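You operate a simulated robot arm through the tools that you are given. There is no shell and no other tool. Be economical: measure what you need, move in short steps, check, and stop when the job is done.

The job below is to be done with a simulated two-armed robot. You get a single attempt, and the scene is never put back.

TASK
Park the 60 mm finger, then fold up flange 2 of blank 32.
Fine: free its orange latch, slide it up to the 100 mm finger, lock it; clamp, fold square, leaf down, clamp bar up.

Only the result counts: the job must be done as asked and must still hold three seconds after the hand-in. Knocking over, shifting, dropping, spilling or breaking anything else fails it. Flat cloth is picked up by pressing the open fingertips on it (5 to 10 N) and closing them slowly along it; thin cloth reads only 2 to 8 mm in the jaws.

THE ROBOT
Two 7-joint arms with fingered hands on one trunk, on a base that drives. Base frame: it is fixed to the floor where the robot stands at the start and does not move with it; the origin is under the middle of the robot, x ahead of it, y to its left, z up. Readings come in m, degrees, newtons and seconds.
The left shoulder is at the start at [0.06, 0.126, 1.355], the right one opposite. With the tool pointing down near the work surface each hand reaches from about 0.1 to 0.68 m from the robot's upright axis, wherever it stands, measured 20 degrees to its own side. Places, roughly: narrow finger [0.3, 0.3, 1.2]; narrowest finger [0.4, 0, 1.2]; orange latch of the narrow finger [0.3, 0.3, 1.2]; orange latch of the narrowest finger [0.4, 0, 1.2]; orange latch of the wide finger [0.5, -0.1, 1.2]; orange latch of the widest finger [0.4, 0.1, 1.2]; red angle stop [0.3, -0.4, 1]; wide finger [0.5, -0.1, 1.2]; widest finger [0.4, 0.1, 1.2]; yellow back stop [0.4, 0.1, 0.9]. Payload 2.5 kg a hand.
The tool frame of a hand sits at the grasp point between the pads (the TCP): z along the fingers, y along the line on which they close. The tips reach 0.03 m beyond it. Largest opening 0.104 m; the body of the gripper starts 0.035 m behind the TCP. The gripper is a hand of 5 fingers: y runs from the thumb to the fingers, the wrist lies at [-0.015, -0.104, -0.178] in the tool frame.
Orientation is that of the tool frame in the base frame, as a unit quaternion [x, y, z, w]. With the fingers straight down and the wrist toward the robot, the tool's x, y and z point along [0, 1, 0], [1, 0, 0] and [0, 0, -1] of the base frame.

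THE INTERFACE
- The arms move only by the tool play_rows. It takes "left_steps", "right_steps" or both (then of equal length, played together; a hand with none holds still); each is a list of rows, each a list of 2 entries, a list of its own where there are three numbers: the shift along the base's x, y, z in m, then the turn, a rotation vector about the base's x, y, z in degrees. In form: [[[tx, ty, tz], [wx, wy, wz]], ...]. A call has 1 to 20 rows; each row is the pose to reach, as a shift and turn from the pose commanded when the call began. A row lasts 0.2 s, in which the tool goes at most 0.05 m and 8.6 degrees; a call with a longer step from one row to the next is refused whole. Where a pose cannot be reached the arm comes as near as it can. A force on the tool above 90 N (or 10 N above the force at the start of the call, whichever is more), or a blocked arm, ends the call early, and 0.2 s more pass. In this call time passes only in rows, and 0.2 s behind the last. It gives the time, the measured TCP pose, the force on the tool (base axes), the opening and the grip force at its end, in the units of the frame above (readings bear some noise), with the torque about the TCP (base axes, N m) and any sound that the robot's microphone picked up.
- Cameras (640 x 400 px; columns grow to the right, rows downward): "scene" is now at [0.1274, 0.0182, 1.5686]; the picture's right is [0.19, -0.98, 0.00], its down [-0.52, -0.10, -0.85] and it looks along [0.83, 0.16, -0.53] (base axes); focal length 214 px, centre (320, 200). "left" rides on the left gripper at [-0.08, -0.077, -0.141] in its tool frame; the picture's right is [-0.78, -0.30, 0.56], its down [0.53, -0.78, 0.33] and it looks along [0.33, 0.56, 0.76] (tool axes); focal length 247 px, centre (320, 200). "right" rides on the right gripper at [0.08, -0.078, -0.141] in its tool frame; the picture's right is [-0.78, 0.30, -0.56], its down [-0.54, -0.78, 0.33] and it looks along [-0.33, 0.56, 0.76] (tool axes); focal length 247 px, centre (320, 200). There is no depth. A picture from a camera that has moved, and an enlarged one, comes with that camera's place and axes in the base frame and with its lens.
- capture(camera): a new picture of that camera. It takes no simulated time.
- lift_body(by): slides the trunk up (or, below 0, down) by that many m; the arms and the scene camera ride with it, the base frame stays. It gives what a move gives, with no picture.
- base_move(legs): drives the robot by 1 to 6 legs, each [ahead, left, turn to the left] in m, m and degrees, along the robot's own axes; the way and the turn of a leg run together, so that a leg with both is an arc; at most 1.5 m and 180 degrees a leg. The arms and the cameras ride along, it lands a little off, and it stops where it bumps. It gives what a move gives.
- finger_targets(index, middle, ring, little, thumb_bend, thumb_turn, hand): sets how far each is bent, from 0 (flat) to 1 (curled in); at 0.3 the hand is open as for a grip, at 0.7 the pads meet at the TCP. One left out holds its place. A second passes; each finger stops where it meets its share of the squeeze, and holds until it gets a number again. It is the only way to open and close the hand. It gives what a move gives, with no picture; readings hold the bend of each and the force on index, middle, ring, little, thumb and palm. thumb_turn goes from beside the hand (0) to across from the fingers (1), as for a grip.
- turn_head(pan, tilt): turns the head with the scene camera to pan (to the left, within 86 degrees either way) and tilt (down, from -29 to 69), counted from straight ahead of the robot. It gives what a move gives.
- inspect(camera, box): a new picture of the part [left, top, right, bottom] of that camera's present view, enlarged. It takes no simulated time.
- hand_in(): hands the job in; it is judged then, once.

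Go step by step. Nothing tells you exact positions but the pictures and the camera data: compare them with the known pose of the tool, close in by small moves and look again before you grip or let go. The budget is 120 turns and 108 pictures, counting those below and the enlarged ones. Unless the task says otherwise, let go and move clear before handing in, and close with one line.

The tools are called after "Emit:" as name(argument=value, ...) on one line, values as JSON. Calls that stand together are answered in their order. play_rows: Moves the arms, as the interface text tells. Its arguments: {"type":"object","properties":{"left_steps":{"type":"array","items":{"type":"array"}},"right_steps":{"type":"array","items":{"type":"array"}}},"required":[]} The other tools are called the same way: lift_body (by) slides the trunk up or down; finger_targets (index, middle, ring, little, thumb_bend, thumb_turn, hand) moves the fingers one by one; base_move (legs) drives the base; turn_head (pan, tilt) turns the head that bears the scene camera; capture (camera) takes a picture; inspect (camera, box) takes an enlarged picture of a part of a camera's view; hand_in () hands the job in.

At the start:

```text
time_s: 0.0
left_ee_pos: [0.3442, 0.4567, 1.4801]
left_orientation: [0.701, 0.696, -0.112, 0.107]
left_force: [0.5, 0.4, 0.0]
left_moment: [0.0, 0.0, 0.01]
left_opening: 0.1039
left_grip_force: 0.1
left_shape: jaw
left_bend: [0.3, 0.3, 0.3, 0.3, 0.3, 0.98]
left_finger forces: [0.0, 0.0, 0.1, 0.1, 0.1, 0.1]
right_ee_pos: [0.4328, 0.0257, 1.5791]
right_orientation: [0.707, 0.707, 0.0, 0.0]
right_force: [-0.3, 0.7, 0.2]
right_moment: [0.01, 0.01, 0.01]
right_opening: 0.1033
right_grip_force: 0.2
right_shape: jaw
right_bend: [0.3, 0.3, 0.3, 0.3, 0.3, 0.98]
right_finger forces: [0.1, 0.1, 0.1, 0.1, 0.0, 0.0]
trunk travel left (down, up): [-0.75, 0.19]
robot x, y, heading: [0.0015, 0.0038, 0.0]
head pan, tilt: [11.2, 32.1]
```

scene: 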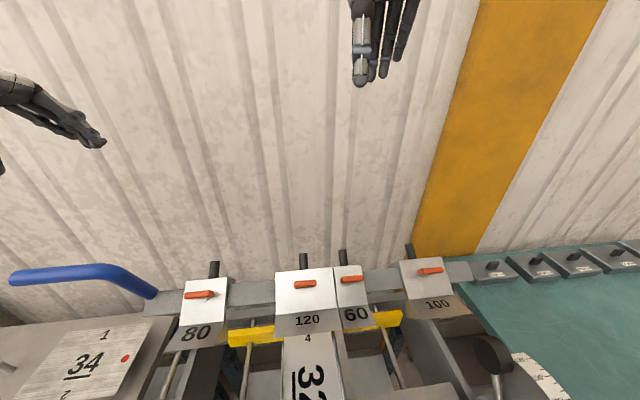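
right: 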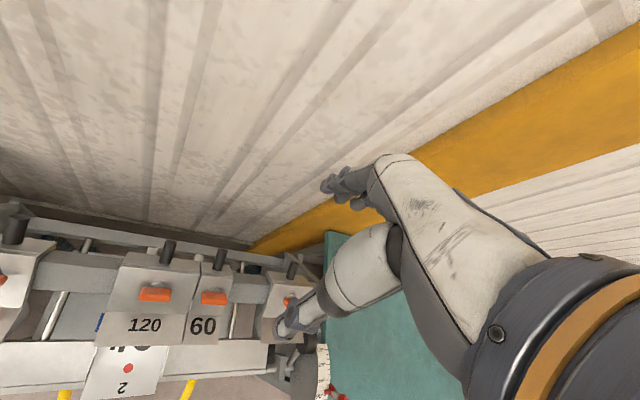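
left: 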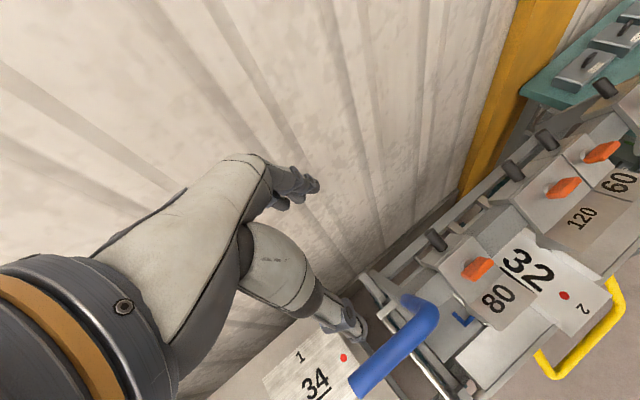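

I see the box-and-pan folder with fingers 80, 120, 60, 100 on the beam, blank 32 under it and blank 34 on the left. I look lower to understand the machine.

Emit:
turn_head(pan=0, tilt=60)

Emit:
capture(camera="scene")

```text
time_s: 0.9
left_ee_pos: [0.3455, 0.4574, 1.4793]
left_orientation: [0.701, 0.696, -0.114, 0.108]
left_force: [0.1, -0.3, -0.3]
left_moment: [0.02, -0.01, 0.04]
left_opening: 0.1035
left_grip_force: 0.1
left_shape: jaw
left_bend: [0.3, 0.3, 0.3, 0.3, 0.3, 0.98]
left_finger forces: [0.0, 0.0, 0.1, 0.0, 0.1, 0.0]
right_ee_pos: [0.434, 0.0258, 1.5772]
right_orientation: [0.707, 0.707, 0.0, -0.001]
right_force: [-0.2, 0.3, -0.8]
right_moment: [0.01, -0.01, 0.0]
right_opening: 0.1037
right_grip_force: 0.2
right_shape: jaw
right_bend: [0.3, 0.3, 0.3, 0.3, 0.3, 0.98]
right_finger forces: [0.0, 0.0, 0.0, 0.1, 0.1, 0.1]
trunk travel left (down, up): [-0.75, 0.19]
robot x, y, heading: [0.001, 0.0025, 0.1]
head pan, tilt: [0.0, 60.0]
```

```text
104 pictures are left
camera scene: at [0.1063, 0.0008, 1.5299], right [0.0, -1.0, 0.0], down [-0.87, 0.0, -0.5], along [0.5, 0.0, -0.87], focal length 214 px, centre (320, 200)
```

scene: 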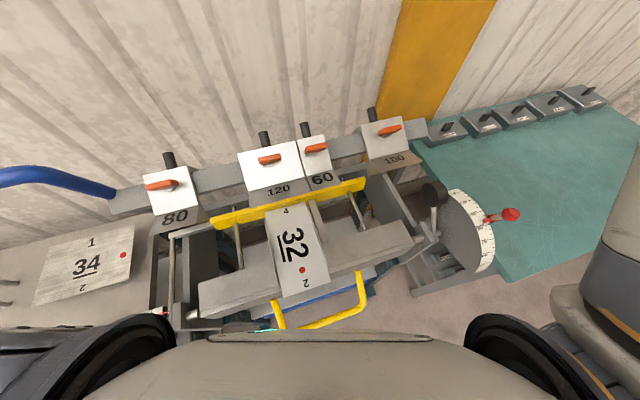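

I look closer at the machine parts.

Emit:
inspect(camera="scene", box=[140, 100, 340, 225])

Emit:
inspect(camera="scene", box=[180, 190, 400, 330])

Emit:
inspect(camera="scene", box=[360, 110, 560, 300])

Emit:
capture(camera="left")

```text
3.20 times, centred on (240, 162) of scene
camera zoom: at [0.1063, 0.0008, 1.5299], right [0.0, -1.0, 0.0], down [-0.87, 0.0, -0.5], along [0.5, 0.0, -0.87], focal length 686 px, centre (576, 320)
```

zoom: 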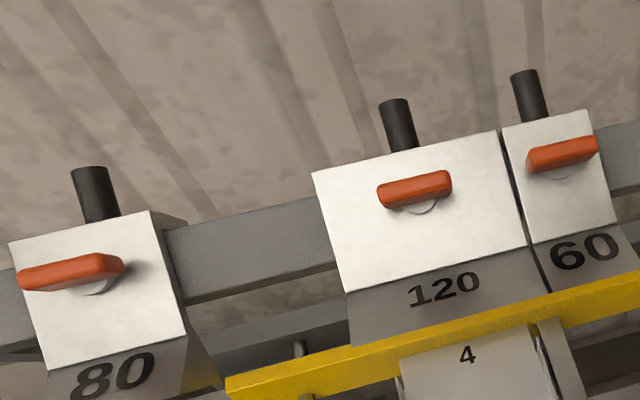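

```text
2.86 times, centred on (290, 260) of scene
camera zoom: at [0.1063, 0.0008, 1.5299], right [0.0, -1.0, 0.0], down [-0.87, 0.0, -0.5], along [0.5, 0.0, -0.87], focal length 613 px, centre (406, 29)
```

zoom: 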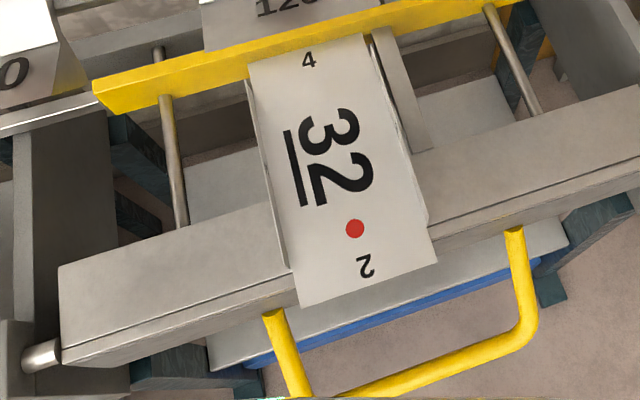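

```text
2.11 times, centred on (460, 205) of scene
camera zoom: at [0.1063, 0.0008, 1.5299], right [0.0, -1.0, 0.0], down [-0.87, 0.0, -0.5], along [0.5, 0.0, -0.87], focal length 452 px, centre (25, 190)
```

zoom: 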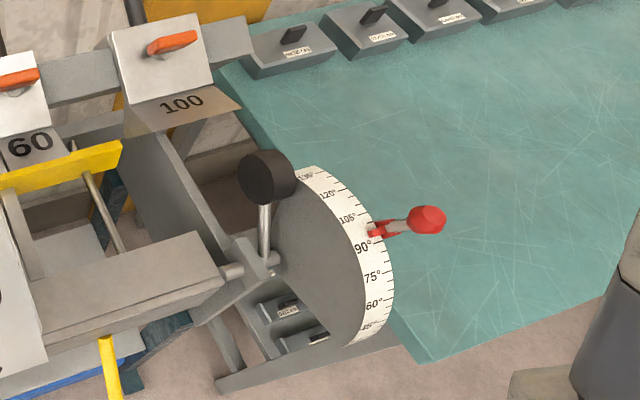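

```text
100 pictures are left
camera left: at [0.2688, 0.4243, 1.6386], right [-0.31, -0.91, -0.29], down [-0.78, 0.41, -0.48], along [0.55, 0.08, -0.83], focal length 247 px, centre (320, 200)
```

left: 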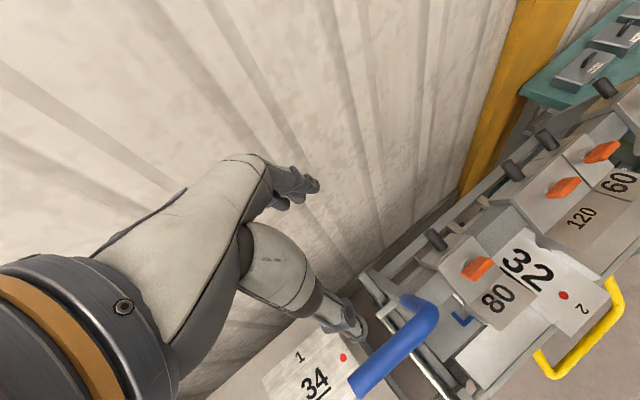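

Emit:
inspect(camera="right", box=[90, 220, 330, 370])

Emit:
inspect(camera="scene", box=[430, 170, 530, 280])

Emit:
inspect(camera="left", box=[340, 200, 640, 400])

```text
2.67 times, centred on (210, 295) of right
camera zoom: at [0.3565, 0.1063, 1.7191], right [0.3, -0.78, 0.56], down [-0.78, -0.54, -0.33], along [0.56, -0.33, -0.76], focal length 659 px, centre (613, -53)
```

zoom: 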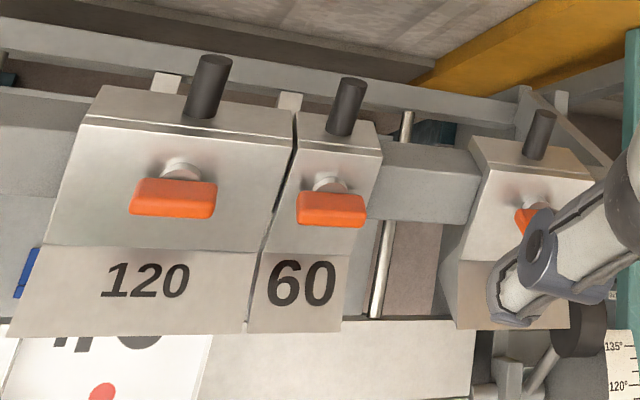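

```text
3.64 times, centred on (480, 225) of scene
camera zoom: at [0.1063, 0.0008, 1.5299], right [0.0, -1.0, 0.0], down [-0.87, 0.0, -0.5], along [0.5, 0.0, -0.87], focal length 780 px, centre (-262, 109)
```

zoom: 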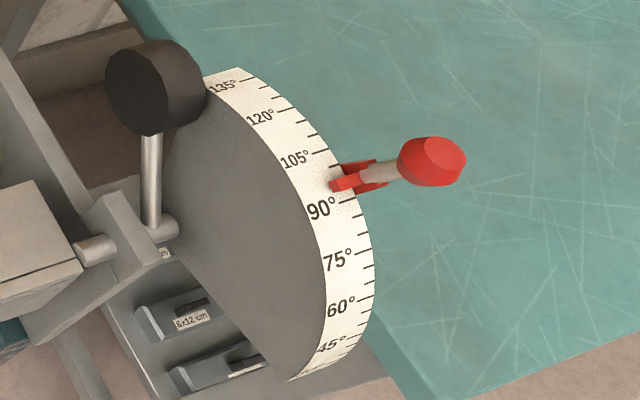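

```text
2.00 times, centred on (490, 300) of left
camera zoom: at [0.2688, 0.4243, 1.6386], right [-0.31, -0.91, -0.29], down [-0.78, 0.41, -0.48], along [0.55, 0.08, -0.83], focal length 494 px, centre (-20, 0)
```

zoom: 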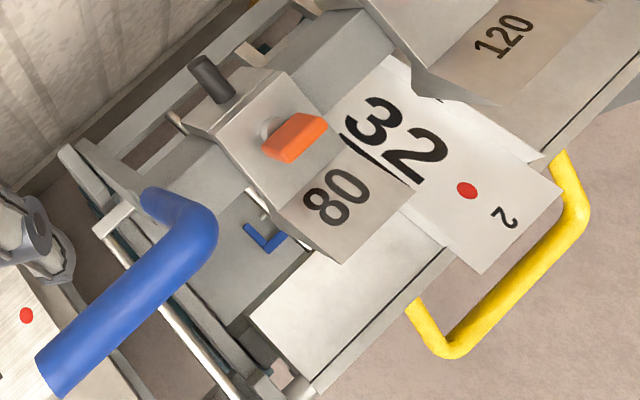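

Emit:
inspect(camera="scene", box=[280, 110, 360, 200])

Emit:
inspect(camera="right", box=[170, 230, 270, 350])

```text
4.44 times, centred on (320, 155) of scene
camera zoom: at [0.1063, 0.0008, 1.5299], right [0.0, -1.0, 0.0], down [-0.87, 0.0, -0.5], along [0.5, 0.0, -0.87], focal length 953 px, centre (320, 400)
```

zoom: 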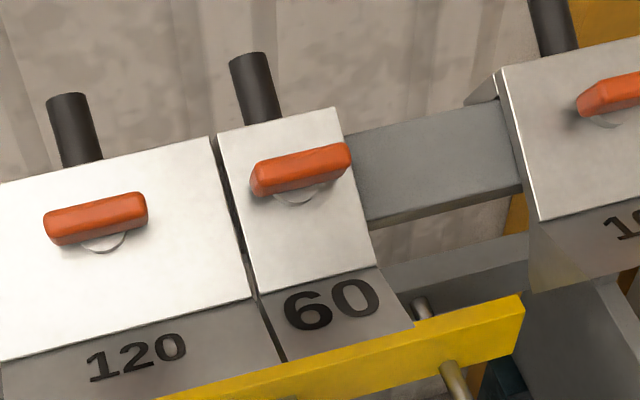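

```text
3.33 times, centred on (220, 290) of right
camera zoom: at [0.3565, 0.1063, 1.7191], right [0.3, -0.78, 0.56], down [-0.78, -0.54, -0.33], along [0.56, -0.33, -0.76], focal length 823 px, centre (653, -100)
```

zoom: 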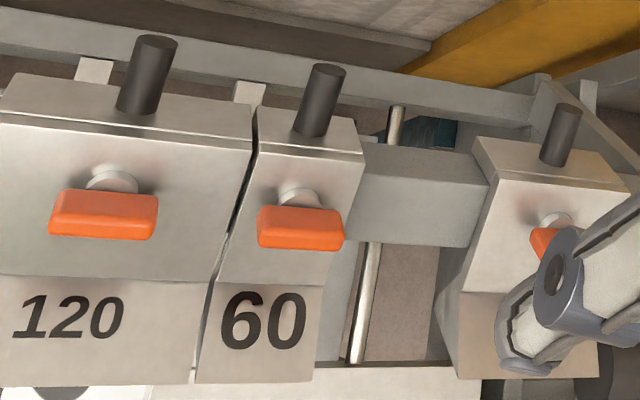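

Blank 32 has side flanges up and lies under fingers 120 and 60; the 60's latch I triangulate at about [0.410, 0.010, 1.212], with the beam turned about 18° from the base axes. The robot stands very close to the leaf handle, so I back up a little first.

Emit:
base_move(legs=[[-0.15, 0, 0]])

Emit:
capture(camera="scene")

```text
time_s: 2.3
left_ee_pos: [0.1975, 0.4552, 1.4811]
left_orientation: [0.702, 0.694, -0.114, 0.109]
left_force: [0.8, -0.8, 0.9]
left_moment: [0.05, 0.0, 0.02]
left_opening: 0.1038
left_grip_force: 0.1
left_shape: jaw
left_bend: [0.3, 0.3, 0.3, 0.3, 0.3, 0.98]
left_finger forces: [0.0, 0.0, 0.0, 0.0, 0.1, 0.1]
right_ee_pos: [0.2844, 0.0234, 1.5775]
right_orientation: [0.708, 0.706, -0.001, 0.001]
right_force: [-0.8, 0.7, -0.2]
right_moment: [-0.03, -0.01, 0.03]
right_opening: 0.1039
right_grip_force: 0.1
right_shape: jaw
right_bend: [0.3, 0.3, 0.3, 0.3, 0.3, 0.98]
right_finger forces: [0.1, 0.0, 0.0, 0.0, 0.1, 0.0]
trunk travel left (down, up): [-0.75, 0.19]
robot x, y, heading: [-0.1478, -0.0012, -0.6]
head pan, tilt: [0.0, 60.0]
```

```text
94 pictures are left
camera scene: at [-0.0429, 0.0007, 1.5299], right [0.0, -1.0, 0.0], down [-0.87, 0.0, -0.5], along [0.5, 0.0, -0.87], focal length 214 px, centre (320, 200)
```

scene: 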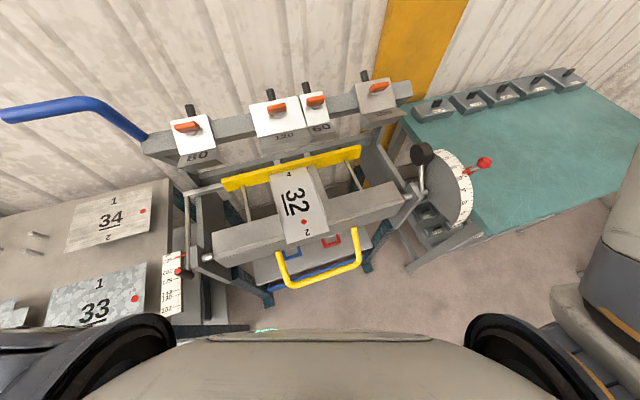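

Emit:
inspect(camera="scene", box=[130, 170, 250, 330])

Emit:
inspect(camera="scene", box=[210, 140, 390, 300])

```text
2.50 times, centred on (190, 250) of scene
camera zoom: at [-0.0429, 0.0007, 1.5299], right [0.0, -1.0, 0.0], down [-0.87, 0.0, -0.5], along [0.5, 0.0, -0.87], focal length 536 px, centre (645, 75)
```

zoom: 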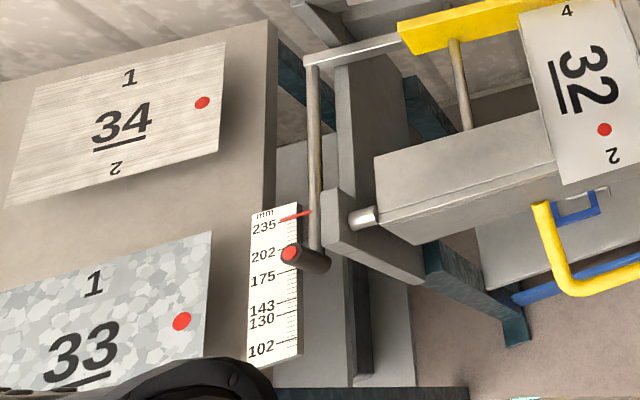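

```text
2.50 times, centred on (300, 220) of scene
camera zoom: at [-0.0429, 0.0007, 1.5299], right [0.0, -1.0, 0.0], down [-0.87, 0.0, -0.5], along [0.5, 0.0, -0.87], focal length 536 px, centre (370, 150)
```

zoom: 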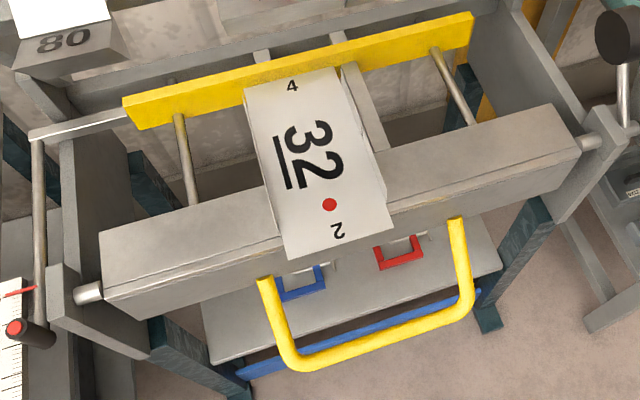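

The hand goes to a pose above the 60's latch, aligned with its sloped face, and I look from there.

Emit:
play_rows(right_steps=[[[0.0105, -0.0034, -0.0344], [0.52, -3.24, 2.22]], [[0.021, -0.0068, -0.0688], [1.05, -6.48, 4.45]], [[0.0315, -0.0102, -0.1032], [1.57, -9.71, 6.67]], [[0.042, -0.0136, -0.1376], [2.1, -12.95, 8.9]], [[0.0525, -0.017, -0.172], [2.62, -16.2, 11.12]], [[0.063, -0.0204, -0.2064], [3.15, -19.4, 13.35]], [[0.0735, -0.0238, -0.2408], [3.67, -22.7, 15.6]], [[0.084, -0.027, -0.275], [4.2, -25.9, 17.8]]])

Emit:
capture(camera="scene")

Emit:
capture(camera="right")

```text
time_s: 4.1
left_ee_pos: [0.199, 0.4568, 1.4777]
left_orientation: [0.702, 0.695, -0.114, 0.108]
left_force: [0.2, -0.9, -0.2]
left_moment: [0.01, -0.02, -0.03]
left_opening: 0.1038
left_grip_force: 0.0
left_shape: jaw
left_bend: [0.3, 0.3, 0.3, 0.3, 0.3, 0.98]
left_finger forces: [0.1, 0.0, 0.0, 0.1, 0.0, 0.0]
right_ee_pos: [0.3694, -0.0039, 1.2998]
right_orientation: [0.572, 0.788, 0.184, 0.132]
right_force: [-0.2, 0.1, -0.2]
right_moment: [0.0, 0.01, -0.02]
right_opening: 0.1039
right_grip_force: 0.1
right_shape: jaw
right_bend: [0.3, 0.3, 0.3, 0.3, 0.3, 0.98]
right_finger forces: [0.0, 0.1, 0.1, 0.1, 0.0, 0.1]
trunk travel left (down, up): [-0.75, 0.19]
robot x, y, heading: [-0.1532, -0.0023, -0.3]
head pan, tilt: [0.0, 60.0]
```

```text
91 pictures are left
camera scene: at [-0.042, 0.0002, 1.5299], right [0.0, -1.0, 0.0], down [-0.87, 0.0, -0.5], along [0.5, 0.0, -0.87], focal length 214 px, centre (320, 200)
```

scene: 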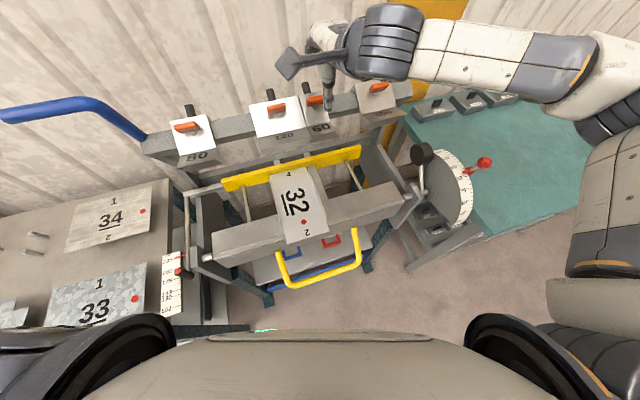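

```text
90 pictures are left
camera right: at [0.2195, 0.0318, 1.3933], right [0.26, -0.73, 0.63], down [-0.36, -0.68, -0.64], along [0.9, -0.06, -0.44], focal length 247 px, centre (320, 200)
```

right: 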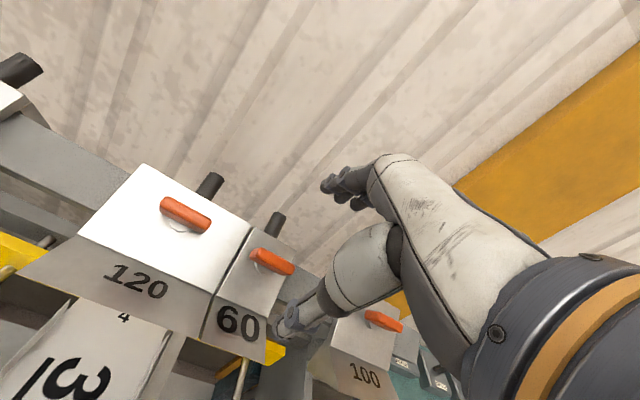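

Prediction matches the picture within a pixel. I come down around the bar.

Emit:
play_rows(right_steps=[[[0.012, 0.004, -0.026], [0, 0, 0]], [[0.024, 0.008, -0.052], [0, 0, 0]], [[0.0356, 0.0123, -0.077], [0, 0, 0]]])

Emit:
capture(camera="right")

Emit:
inspect(camera="scene", box=[250, 30, 410, 150])

```text
time_s: 4.9
left_ee_pos: [0.1992, 0.456, 1.4798]
left_orientation: [0.702, 0.694, -0.114, 0.107]
left_force: [0.3, 0.1, -0.2]
left_moment: [0.02, -0.02, -0.01]
left_opening: 0.1039
left_grip_force: 0.1
left_shape: jaw
left_bend: [0.3, 0.3, 0.3, 0.3, 0.3, 0.98]
left_finger forces: [0.0, 0.0, 0.1, 0.0, 0.1, 0.0]
right_ee_pos: [0.4037, 0.0095, 1.2246]
right_orientation: [0.572, 0.788, 0.185, 0.132]
right_force: [-0.2, 1.2, 3.2]
right_moment: [-0.01, 0.18, 0.01]
right_opening: 0.1033
right_grip_force: 0.0
right_shape: jaw
right_bend: [0.3, 0.3, 0.3, 0.3, 0.3, 0.98]
right_finger forces: [0.0, 0.0, 0.0, 0.0, 3.7, 0.0]
trunk travel left (down, up): [-0.75, 0.19]
robot x, y, heading: [-0.1489, -0.0029, -0.2]
head pan, tilt: [0.0, 60.0]
```

```text
89 pictures are left
camera right: at [0.2545, 0.0451, 1.3175], right [0.26, -0.73, 0.63], down [-0.36, -0.68, -0.64], along [0.9, -0.06, -0.44], focal length 247 px, centre (320, 200)
```

right: 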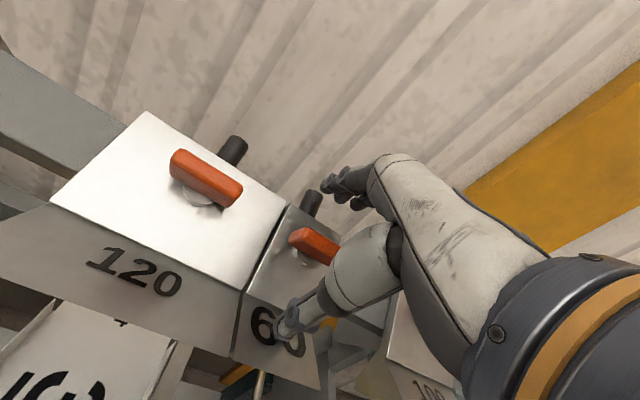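

```text
3.33 times, centred on (330, 90) of scene
camera zoom: at [-0.0425, 0.0007, 1.53], right [0.0, -1.0, 0.0], down [-0.87, 0.0, -0.5], along [0.5, 0.0, -0.87], focal length 715 px, centre (287, 567)
```

zoom: 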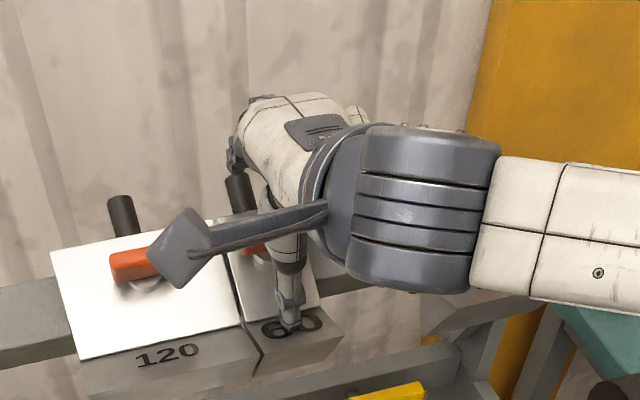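

Emit:
play_rows(right_steps=[[[-0.001, -0.0005, 0.005], [0, 0, 0]]])

Emit:
finger_targets(hand="right", index=0.55, middle=0.55, ring=0.55, little=0.55, thumb_bend=0.55)

Emit:
capture(camera="right")

```text
time_s: 5.3
left_ee_pos: [0.198, 0.4568, 1.4797]
left_orientation: [0.702, 0.695, -0.114, 0.108]
left_force: [0.1, -0.2, -0.3]
left_moment: [0.01, -0.03, 0.0]
left_opening: 0.1032
left_grip_force: 0.0
left_shape: jaw
left_bend: [0.3, 0.3, 0.3, 0.3, 0.3, 0.98]
left_finger forces: [0.1, 0.0, 0.0, 0.1, 0.0, 0.0]
right_ee_pos: [0.4047, 0.0078, 1.2292]
right_orientation: [0.573, 0.788, 0.183, 0.132]
right_force: [-0.3, 0.1, 0.5]
right_moment: [-0.01, -0.02, 0.0]
right_opening: 0.1035
right_grip_force: 0.0
right_shape: jaw
right_bend: [0.3, 0.3, 0.3, 0.3, 0.3, 0.98]
right_finger forces: [0.0, 0.0, 0.1, 0.1, 0.0, 0.0]
trunk travel left (down, up): [-0.75, 0.19]
robot x, y, heading: [-0.148, 0.0002, -0.2]
head pan, tilt: [0.0, 60.0]
```

```text
time_s: 6.3
left_ee_pos: [0.1978, 0.456, 1.4799]
left_orientation: [0.702, 0.695, -0.114, 0.109]
left_force: [-0.1, -0.5, 0.6]
left_moment: [-0.01, 0.03, 0.0]
left_opening: 0.1038
left_grip_force: 0.0
left_shape: jaw
left_bend: [0.3, 0.3, 0.3, 0.3, 0.3, 0.98]
left_finger forces: [0.0, 0.0, 0.0, 0.1, 0.0, 0.0]
right_ee_pos: [0.4028, 0.009, 1.2285]
right_orientation: [0.574, 0.787, 0.183, 0.131]
right_force: [0.1, -0.4, -0.3]
right_moment: [0.03, 0.06, -0.02]
right_opening: 0.0397
right_grip_force: 0.1
right_shape: fingers
right_bend: [0.55, 0.55, 0.55, 0.55, 0.55, 0.98]
right_finger forces: [0.1, 0.1, 0.1, 0.1, 0.0, 0.0]
trunk travel left (down, up): [-0.75, 0.19]
robot x, y, heading: [-0.1461, 0.0007, -0.1]
head pan, tilt: [0.0, 60.0]
```

```text
87 pictures are left
camera right: at [0.2538, 0.0444, 1.3225], right [0.26, -0.73, 0.63], down [-0.36, -0.68, -0.64], along [0.9, -0.06, -0.44], focal length 247 px, centre (320, 200)
```

right: 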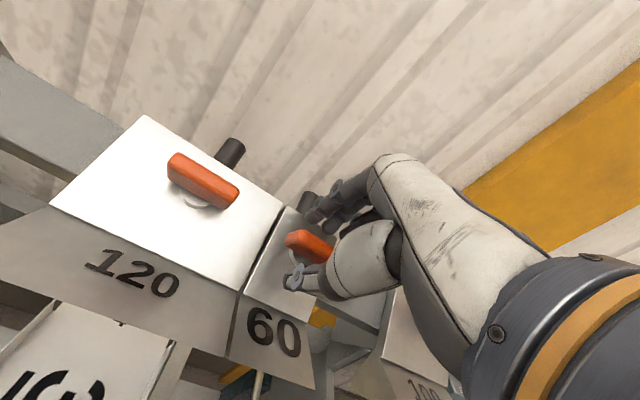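

Emit:
finger_targets(hand="right", index=0.72, middle=0.72, ring=0.72, little=0.72, thumb_bend=0.72)

Emit:
inspect(camera="right", box=[200, 140, 440, 340])

```text
time_s: 7.3
left_ee_pos: [0.1992, 0.4565, 1.48]
left_orientation: [0.703, 0.694, -0.115, 0.108]
left_force: [-0.3, 0.7, -0.5]
left_moment: [-0.03, -0.04, -0.02]
left_opening: 0.1037
left_grip_force: 0.0
left_shape: jaw
left_bend: [0.3, 0.3, 0.3, 0.3, 0.3, 0.98]
left_finger forces: [0.1, 0.0, 0.1, 0.0, 0.0, 0.0]
right_ee_pos: [0.4043, 0.0081, 1.2286]
right_orientation: [0.573, 0.788, 0.184, 0.131]
right_force: [4.2, 0.7, -1.5]
right_moment: [-0.04, -0.05, 0.06]
right_opening: 0.0078
right_grip_force: 7.3
right_shape: fingers
right_bend: [0.71, 0.68, 0.71, 0.72, 0.67, 0.97]
right_finger forces: [3.6, 3.5, 2.0, 0.1, 5.9, 0.0]
trunk travel left (down, up): [-0.75, 0.19]
robot x, y, heading: [-0.1464, -0.0019, 0.1]
head pan, tilt: [0.0, 60.0]
```

```text
2.00 times, centred on (320, 240) of right
camera zoom: at [0.2547, 0.0445, 1.3222], right [0.26, -0.73, 0.63], down [-0.36, -0.68, -0.64], along [0.9, -0.06, -0.44], focal length 494 px, centre (320, 120)
```

zoom: 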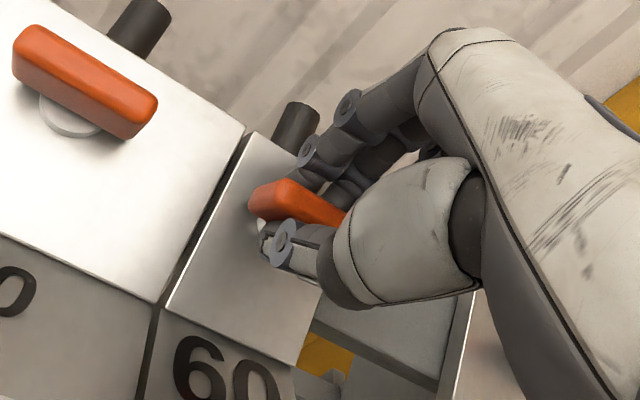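

The bar is gripped. I try a small counterclockwise turn about the stem and read the moment.

Emit:
play_rows(right_steps=[[[0, 0, 0], [-2.5, -0.82, 5.4]], [[0, 0, 0], [-5, -1.63, 10.8]]])

Emit:
inspect(camera="right", box=[200, 140, 440, 340])

```text
time_s: 7.9
left_ee_pos: [0.1989, 0.4569, 1.48]
left_orientation: [0.702, 0.695, -0.114, 0.109]
left_force: [-1.1, -0.2, -0.6]
left_moment: [0.03, -0.05, 0.02]
left_opening: 0.1036
left_grip_force: 0.1
left_shape: jaw
left_bend: [0.3, 0.3, 0.3, 0.3, 0.3, 0.98]
left_finger forces: [0.2, 0.1, 0.0, 0.0, 0.0, 0.0]
right_ee_pos: [0.4042, 0.0078, 1.23]
right_orientation: [0.487, 0.844, 0.168, 0.149]
right_force: [4.5, -0.3, -1.5]
right_moment: [0.0, -0.05, -0.02]
right_opening: 0.0079
right_grip_force: 6.4
right_shape: fingers
right_bend: [0.71, 0.71, 0.72, 0.72, 0.68, 0.97]
right_finger forces: [5.5, 1.9, 0.2, 0.0, 5.0, 0.1]
trunk travel left (down, up): [-0.75, 0.19]
robot x, y, heading: [-0.1476, 0.0009, -0.3]
head pan, tilt: [0.0, 60.0]
```

```text
2.00 times, centred on (320, 240) of right
camera zoom: at [0.2474, 0.0231, 1.3159], right [0.37, -0.62, 0.7], down [-0.2, -0.78, -0.59], along [0.91, 0.07, -0.42], focal length 494 px, centre (320, 120)
```

zoom: 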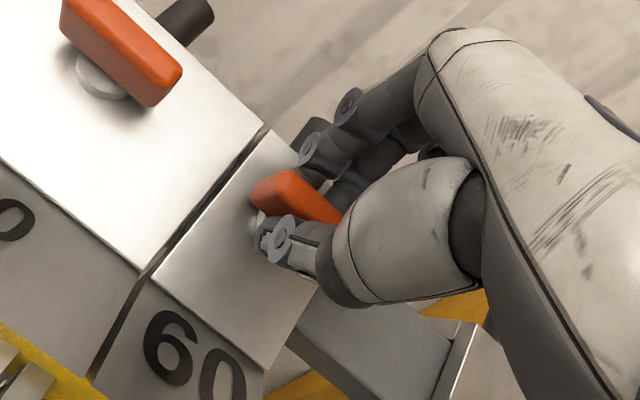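

Emit:
play_rows(right_steps=[[[0, 0, 0], [-3.1, -1.0, 6.7]], [[0, 0, 0], [-6.2, -2.0, 13.4]], [[0, 0, 0], [-9.3, -3.0, 20.1]]])

Emit:
inspect(camera="right", box=[200, 140, 440, 340])

Emit:
inspect(camera="scene", box=[250, 30, 410, 150])

```text
time_s: 8.7
left_ee_pos: [0.1993, 0.4574, 1.4799]
left_orientation: [0.702, 0.695, -0.115, 0.108]
left_force: [0.2, 0.5, -1.0]
left_moment: [-0.02, 0.03, 0.01]
left_opening: 0.1038
left_grip_force: 0.0
left_shape: jaw
left_bend: [0.3, 0.3, 0.3, 0.3, 0.3, 0.98]
left_finger forces: [0.0, 0.1, 0.0, 0.1, 0.0, 0.0]
right_ee_pos: [0.4052, 0.0089, 1.2294]
right_orientation: [0.314, 0.923, 0.136, 0.178]
right_force: [3.3, 0.8, -4.0]
right_moment: [0.01, -0.05, -0.05]
right_opening: 0.0081
right_grip_force: 5.6
right_shape: fingers
right_bend: [0.71, 0.71, 0.72, 0.72, 0.68, 0.96]
right_finger forces: [4.4, 1.5, 0.1, 0.0, 5.9, 0.0]
trunk travel left (down, up): [-0.75, 0.19]
robot x, y, heading: [-0.1497, -0.0022, -0.4]
head pan, tilt: [0.0, 60.0]
```

```text
2.00 times, centred on (320, 240) of right
camera zoom: at [0.2458, -0.0189, 1.3095], right [0.5, -0.34, 0.8], down [0.12, -0.88, -0.45], along [0.86, 0.32, -0.4], focal length 494 px, centre (320, 120)
```

zoom: 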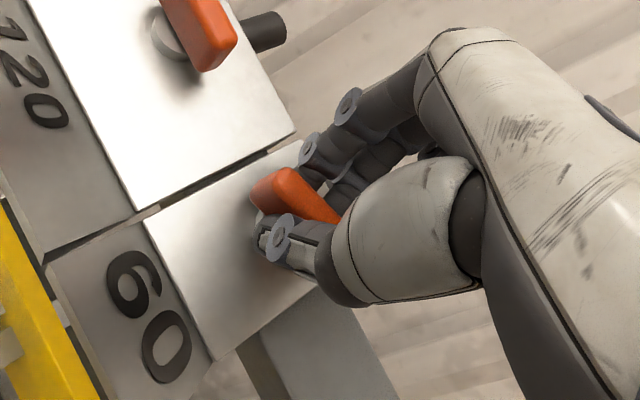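

```text
3.33 times, centred on (330, 90) of scene
camera zoom: at [-0.0416, 0.0009, 1.5297], right [0.0, -1.0, 0.0], down [-0.87, 0.0, -0.5], along [0.5, 0.0, -0.87], focal length 715 px, centre (287, 567)
```

zoom: 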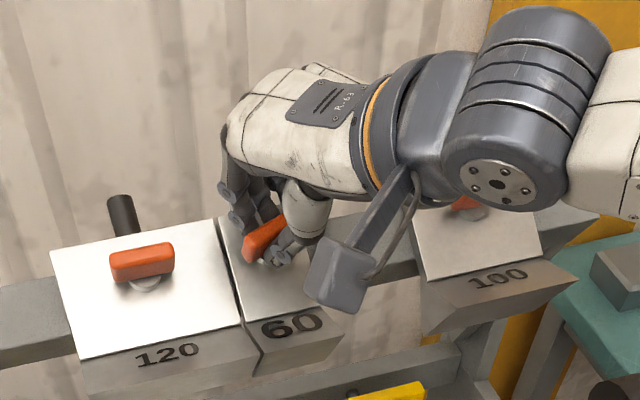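

The latch turns with the hand. I continue the turn.

Emit:
play_rows(right_steps=[[[0, 0, 0], [-3.1, -1.0, 6.7]], [[0, 0, 0], [-6.2, -2.0, 13.4]], [[0, 0, 0], [-9.3, -3.0, 20.1]], [[0, 0, 0], [-12.4, -4.0, 26.8]]])

Emit:
inspect(camera="right", box=[200, 140, 440, 340])

Emit:
inspect(camera="scene", box=[250, 30, 410, 150])

```text
time_s: 9.7
left_ee_pos: [0.1996, 0.4555, 1.4793]
left_orientation: [0.702, 0.694, -0.114, 0.108]
left_force: [0.5, 0.8, 0.3]
left_moment: [-0.03, 0.01, -0.01]
left_opening: 0.1036
left_grip_force: 0.1
left_shape: jaw
left_bend: [0.3, 0.3, 0.3, 0.3, 0.3, 0.98]
left_finger forces: [0.1, 0.0, 0.1, 0.0, 0.0, 0.0]
right_ee_pos: [0.404, 0.0085, 1.2304]
right_orientation: [0.254, 0.941, 0.124, 0.187]
right_force: [1.5, 1.0, -5.7]
right_moment: [-0.04, 0.01, -0.04]
right_opening: 0.008
right_grip_force: 5.4
right_shape: fingers
right_bend: [0.71, 0.71, 0.72, 0.72, 0.67, 0.96]
right_finger forces: [3.8, 1.3, 0.1, 0.0, 5.8, 0.0]
right hand out of reach, approached as far as the arm can: row 2, 3, 4
trunk travel left (down, up): [-0.75, 0.19]
robot x, y, heading: [-0.1464, 0.0029, -0.3]
head pan, tilt: [0.0, 60.0]
```

```text
2.00 times, centred on (320, 240) of right
camera zoom: at [0.2485, -0.0329, 1.309], right [0.52, -0.24, 0.82], down [0.23, -0.89, -0.4], along [0.82, 0.4, -0.41], focal length 494 px, centre (320, 120)
```

zoom: 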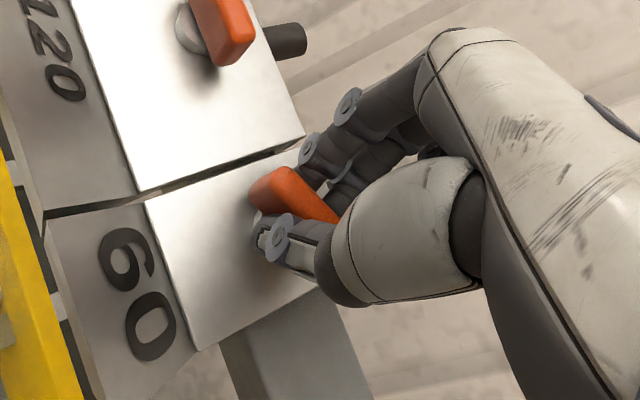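

```text
3.33 times, centred on (330, 90) of scene
camera zoom: at [-0.0416, 0.0011, 1.5298], right [0.0, -1.0, 0.0], down [-0.87, 0.0, -0.5], along [0.5, 0.0, -0.87], focal length 715 px, centre (287, 567)
```

zoom: 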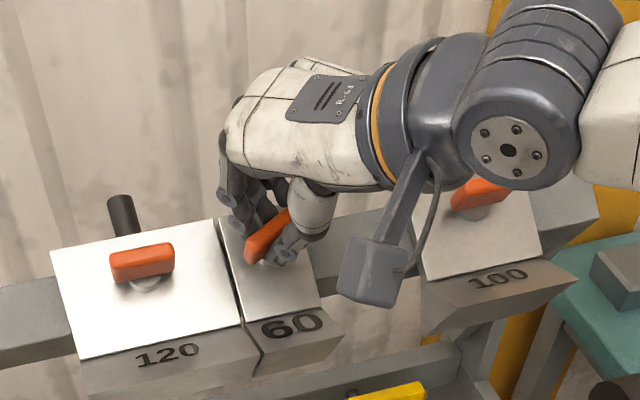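

The arm hits its joint limit at about 41°. I let go, lift clear and turn the robot left to face the machine squarely, which gives the right arm more room.

Emit:
finger_targets(hand="right", index=0.4, middle=0.4, ring=0.4, little=0.4, thumb_bend=0.4)

Emit:
play_rows(right_steps=[[[-0.015, -0.005, 0.033], [0, 0, 0]], [[-0.03, -0.01, 0.068], [0, 0, 0]], [[-0.045, -0.015, 0.11], [0, 0, 0]], [[-0.06, -0.02, 0.15], [0, 0, 0]]])

Emit:
base_move(legs=[[0, 0, 24]])

Emit:
capture(camera="scene")

```text
time_s: 10.7
left_ee_pos: [0.1983, 0.4558, 1.4805]
left_orientation: [0.702, 0.695, -0.114, 0.108]
left_force: [-0.8, -1.1, 0.4]
left_moment: [-0.01, 0.0, 0.0]
left_opening: 0.1037
left_grip_force: 0.1
left_shape: jaw
left_bend: [0.3, 0.3, 0.3, 0.3, 0.3, 0.98]
left_finger forces: [0.0, 0.1, 0.0, 0.0, 0.1, 0.0]
right_ee_pos: [0.4042, 0.0089, 1.2309]
right_orientation: [0.254, 0.941, 0.124, 0.187]
right_force: [0.1, -0.2, 0.4]
right_moment: [-0.01, -0.02, 0.0]
right_opening: 0.0775
right_grip_force: 0.0
right_shape: fingers
right_bend: [0.4, 0.4, 0.4, 0.4, 0.4, 0.97]
right_finger forces: [0.0, 0.1, 0.1, 0.0, 0.0, 0.1]
trunk travel left (down, up): [-0.75, 0.19]
robot x, y, heading: [-0.1483, -0.0029, -0.6]
head pan, tilt: [0.0, 60.0]
```

```text
time_s: 11.7
left_ee_pos: [0.1996, 0.4562, 1.4803]
left_orientation: [0.702, 0.694, -0.114, 0.107]
left_force: [-0.3, -0.3, -0.2]
left_moment: [0.04, -0.06, 0.02]
left_opening: 0.1037
left_grip_force: 0.1
left_shape: jaw
left_bend: [0.3, 0.3, 0.3, 0.3, 0.3, 0.98]
left_finger forces: [0.0, 0.0, 0.0, 0.0, 0.1, 0.0]
right_ee_pos: [0.3703, -0.0041, 1.3096]
right_orientation: [0.257, 0.94, 0.124, 0.188]
right_force: [0.6, -0.4, 0.4]
right_moment: [-0.05, 0.0, 0.02]
right_opening: 0.0776
right_grip_force: 0.1
right_shape: fingers
right_bend: [0.4, 0.4, 0.4, 0.4, 0.4, 0.97]
right_finger forces: [0.0, 0.1, 0.0, 0.1, 0.0, 0.0]
right hand out of reach, approached as far as the arm can: row 3, 4
trunk travel left (down, up): [-0.75, 0.19]
robot x, y, heading: [-0.1495, 0.0024, 0.1]
head pan, tilt: [0.0, 60.0]
```

```text
time_s: 13.3
left_ee_pos: [-0.0164, 0.5579, 1.4798]
left_orientation: [0.543, 0.825, -0.089, 0.129]
left_force: [-0.6, -0.1, -0.1]
left_moment: [-0.01, 0.01, -0.02]
left_opening: 0.1035
left_grip_force: 0.1
left_shape: jaw
left_bend: [0.3, 0.3, 0.3, 0.3, 0.3, 0.98]
left_finger forces: [0.0, 0.0, 0.0, 0.0, 0.0, 0.1]
right_ee_pos: [0.3286, 0.2058, 1.3099]
right_orientation: [0.056, 0.973, 0.16, 0.159]
right_force: [0.6, 0.1, 0.5]
right_moment: [-0.02, -0.02, -0.02]
right_opening: 0.0775
right_grip_force: 0.1
right_shape: fingers
right_bend: [0.4, 0.4, 0.4, 0.4, 0.4, 0.97]
right_finger forces: [0.0, 0.1, 0.0, 0.0, 0.0, 0.0]
trunk travel left (down, up): [-0.75, 0.19]
robot x, y, heading: [-0.1454, -0.0012, 23.7]
head pan, tilt: [0.0, 60.0]
```

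```text
80 pictures are left
camera scene: at [-0.0516, 0.044, 1.5299], right [0.4, -0.92, 0.0], down [-0.79, -0.35, -0.5], along [0.46, 0.2, -0.87], focal length 214 px, centre (320, 200)
```

scene: 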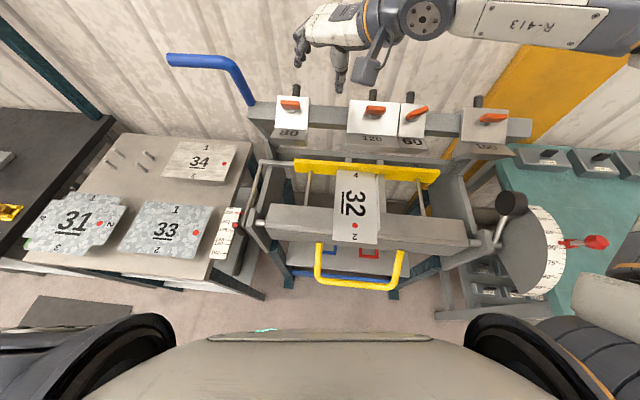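

Emit:
inspect(camera="scene", box=[340, 70, 520, 170])

Emit:
capture(camera="right")

```text
3.56 times, centred on (430, 120) of scene
camera zoom: at [-0.0516, 0.044, 1.5299], right [0.4, -0.92, 0.0], down [-0.79, -0.35, -0.5], along [0.46, 0.2, -0.87], focal length 763 px, centre (-71, 484)
```

zoom: 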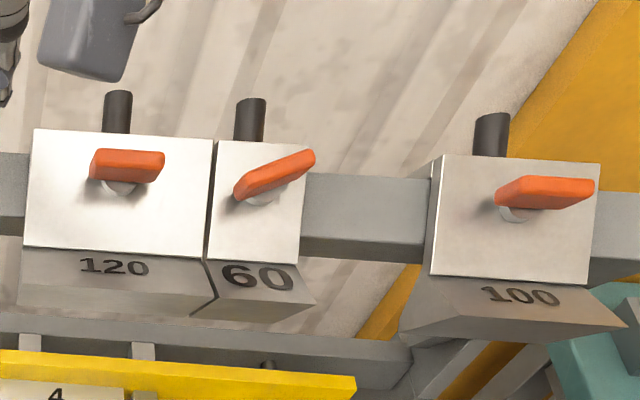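

```text
78 pictures are left
camera right: at [0.2016, 0.1061, 1.3876], right [0.57, -0.01, 0.82], down [0.57, -0.72, -0.4], along [0.6, 0.69, -0.4], focal length 247 px, centre (320, 200)
```

right: 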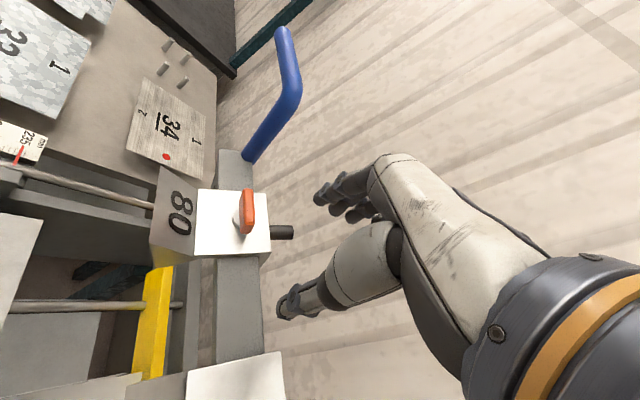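

Emit:
play_rows(right_steps=[[[0.008, -0.035, -0.002], [0, 0, -4.5]], [[0.016, -0.07, -0.004], [0, 0, -9]], [[0.023, -0.105, -0.005], [0, 0, -13.5]], [[0.03, -0.14, -0.006], [0, 0, -18]], [[0.037, -0.175, -0.008], [0, 0, -22]], [[0.044, -0.208, -0.01], [0, 0, -26]]])

Emit:
capture(camera="right")

```text
time_s: 14.7
left_ee_pos: [-0.0155, 0.5574, 1.4797]
left_orientation: [0.543, 0.825, -0.088, 0.13]
left_force: [-0.1, -0.1, 0.2]
left_moment: [0.01, 0.0, 0.03]
left_opening: 0.1038
left_grip_force: 0.0
left_shape: jaw
left_bend: [0.3, 0.3, 0.3, 0.3, 0.3, 0.98]
left_finger forces: [0.0, 0.0, 0.1, 0.0, 0.1, 0.0]
right_ee_pos: [0.3709, -0.0029, 1.3021]
right_orientation: [0.274, 0.935, 0.121, 0.191]
right_force: [0.6, -1.1, -0.5]
right_moment: [0.0, 0.03, 0.03]
right_opening: 0.0778
right_grip_force: 0.0
right_shape: fingers
right_bend: [0.4, 0.4, 0.4, 0.4, 0.4, 0.97]
right_finger forces: [0.0, 0.0, 0.0, 0.0, 0.0, 0.1]
trunk travel left (down, up): [-0.75, 0.19]
robot x, y, heading: [-0.1478, 0.0013, 23.6]
head pan, tilt: [0.0, 60.0]
```

```text
77 pictures are left
camera right: at [0.2132, -0.0364, 1.3799], right [0.51, -0.26, 0.82], down [0.19, -0.9, -0.4], along [0.84, 0.36, -0.4], focal length 247 px, centre (320, 200)
```

right: 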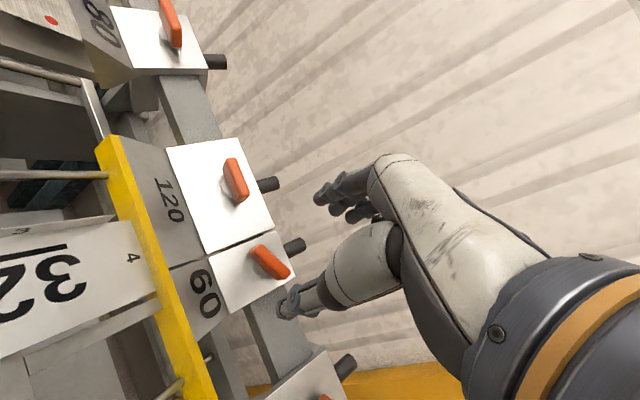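

Emit:
play_rows(right_steps=[[[0.011, 0.004, -0.025], [0, 0, 0]], [[0.022, 0.008, -0.05], [0, 0, 0]], [[0.034, 0.0115, -0.074], [0, 0, 0]]])

Emit:
finger_targets(hand="right", index=0.74, middle=0.74, ring=0.72, little=0.72, thumb_bend=0.74)

Emit:
play_rows(right_steps=[[[0, 0, 0], [-3.1, -1.0, 6.7]], [[0, 0, 0], [-6.2, -2.0, 13.4]], [[0, 0, 0], [-9.3, -3.0, 20.1]], [[0, 0, 0], [-12.4, -4.0, 26.8]]])

Emit:
inspect(camera="scene", box=[340, 70, 520, 170])

```text
time_s: 15.5
left_ee_pos: [-0.0165, 0.5575, 1.4792]
left_orientation: [0.543, 0.825, -0.09, 0.128]
left_force: [0.0, -0.3, -0.1]
left_moment: [-0.05, 0.03, 0.02]
left_opening: 0.1038
left_grip_force: 0.1
left_shape: jaw
left_bend: [0.3, 0.3, 0.3, 0.3, 0.3, 0.98]
left_finger forces: [0.0, 0.1, 0.0, 0.1, 0.0, 0.1]
right_ee_pos: [0.4071, 0.0103, 1.2259]
right_orientation: [0.273, 0.935, 0.121, 0.19]
right_force: [-0.1, -0.5, 1.2]
right_moment: [-0.05, -0.02, 0.01]
right_opening: 0.0779
right_grip_force: 0.1
right_shape: fingers
right_bend: [0.4, 0.4, 0.4, 0.4, 0.4, 0.97]
right_finger forces: [0.1, 0.0, 0.0, 0.1, 0.1, 0.0]
trunk travel left (down, up): [-0.75, 0.19]
robot x, y, heading: [-0.1489, -0.001, 23.6]
head pan, tilt: [0.0, 60.0]
```

```text
time_s: 16.5
left_ee_pos: [-0.0151, 0.5572, 1.4795]
left_orientation: [0.543, 0.825, -0.089, 0.129]
left_force: [-0.1, 0.2, -0.4]
left_moment: [0.04, 0.01, 0.0]
left_opening: 0.1038
left_grip_force: 0.0
left_shape: jaw
left_bend: [0.3, 0.3, 0.3, 0.3, 0.3, 0.98]
left_finger forces: [0.0, 0.0, 0.0, 0.1, 0.0, 0.2]
right_ee_pos: [0.4067, 0.0102, 1.2267]
right_orientation: [0.274, 0.935, 0.122, 0.191]
right_force: [2.0, -0.2, 5.7]
right_moment: [0.1, -0.26, -0.02]
right_opening: 0.0077
right_grip_force: 12.0
right_shape: fingers
right_bend: [0.73, 0.58, 0.72, 0.72, 0.66, 0.97]
right_finger forces: [4.8, 8.9, 0.1, 0.0, 10.3, 0.0]
trunk travel left (down, up): [-0.75, 0.19]
robot x, y, heading: [-0.1474, -0.0002, 23.5]
head pan, tilt: [0.0, 60.0]
```

```text
time_s: 17.5
left_ee_pos: [-0.0294, 0.5522, 1.4856]
left_orientation: [0.544, 0.825, -0.085, 0.132]
left_force: [-0.3, -1.1, 0.0]
left_moment: [0.02, -0.03, 0.02]
left_opening: 0.1036
left_grip_force: 0.1
left_shape: jaw
left_bend: [0.3, 0.3, 0.3, 0.3, 0.3, 0.98]
left_finger forces: [0.1, 0.0, 0.0, 0.0, 0.0, 0.1]
right_ee_pos: [0.3496, 0.0702, 1.206]
right_orientation: [0.025, 0.967, 0.09, 0.238]
right_force: [-33.4, -18.1, 64.4]
right_moment: [1.19, -1.57, 0.21]
right_opening: 0.0
right_grip_force: 64.4
right_shape: fingers
right_bend: [0.75, 0.57, 0.72, 0.72, 0.65, 0.99]
right_finger forces: [42.8, 85.8, 0.0, 0.1, 0.0, 0.1]
right hand out of reach, approached as far as the arm can: row 1, 2, 3, 4
trunk travel left (down, up): [-0.75, 0.19]
robot x, y, heading: [-0.1534, 0.0012, 23.8]
head pan, tilt: [0.0, 60.0]
```

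```text
3.56 times, centred on (430, 120) of scene
camera zoom: at [-0.0659, 0.0384, 1.5323], right [0.4, -0.92, 0.0], down [-0.79, -0.35, -0.51], along [0.47, 0.2, -0.86], focal length 763 px, centre (-71, 484)
```

zoom: 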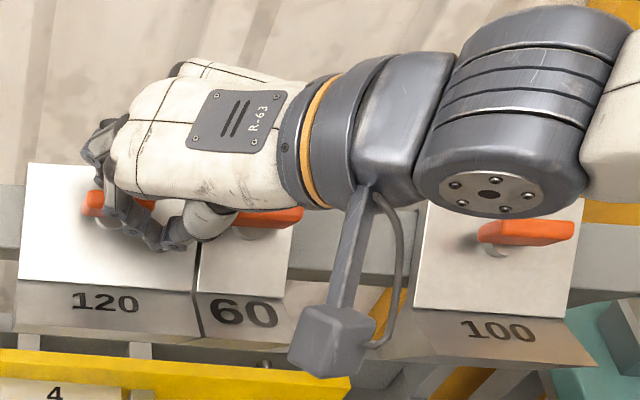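

The arm ran out of reach and drifted onto the 120's latch, pressing there. I raise the trunk straight up to come off without any sideways drag.

Emit:
lift_body(by=0.08)

Emit:
capture(camera="scene")

Emit:
capture(camera="right")

```text
time_s: 18.7
left_ee_pos: [-0.016, 0.5581, 1.5599]
left_orientation: [0.543, 0.825, -0.09, 0.129]
left_force: [0.5, 0.5, -0.2]
left_moment: [-0.03, 0.01, -0.02]
left_opening: 0.1035
left_grip_force: 0.1
left_shape: jaw
left_bend: [0.3, 0.3, 0.3, 0.3, 0.3, 0.98]
left_finger forces: [0.0, 0.0, 0.1, 0.0, 0.0, 0.0]
right_ee_pos: [0.3631, 0.0634, 1.2628]
right_orientation: [0.032, 0.971, 0.071, 0.225]
right_force: [-0.2, -0.1, 0.0]
right_moment: [-0.01, 0.01, 0.03]
right_opening: 0.0
right_grip_force: 0.1
right_shape: fingers
right_bend: [0.75, 0.66, 0.72, 0.72, 0.68, 0.98]
right_finger forces: [0.0, 0.0, 0.0, 0.1, 0.1, 0.0]
trunk travel left (down, up): [-0.83, 0.11]
robot x, y, heading: [-0.1509, -0.0016, 23.8]
head pan, tilt: [0.0, 60.0]
```

```text
75 pictures are left
camera scene: at [-0.0511, 0.0439, 1.6098], right [0.4, -0.92, 0.0], down [-0.79, -0.35, -0.5], along [0.46, 0.2, -0.87], focal length 214 px, centre (320, 200)
```

scene: 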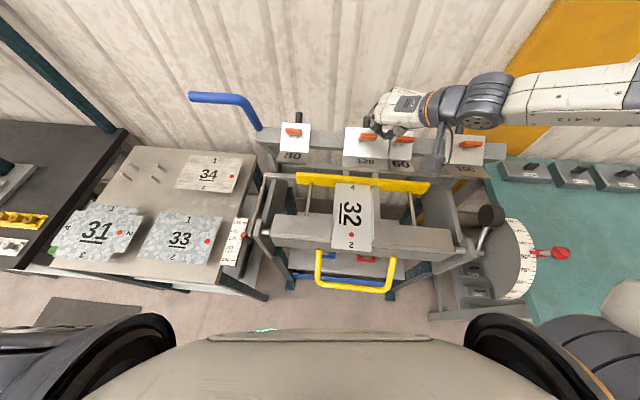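

```text
74 pictures are left
camera right: at [0.2264, -0.0213, 1.3435], right [0.46, 0.15, 0.88], down [0.6, -0.78, -0.18], along [0.65, 0.61, -0.45], focal length 247 px, centre (320, 200)
```

right: 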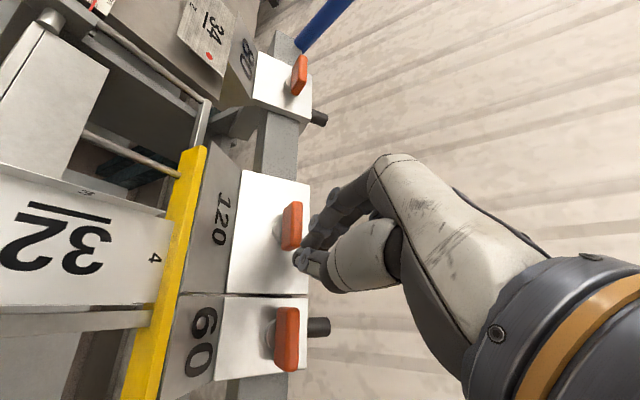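

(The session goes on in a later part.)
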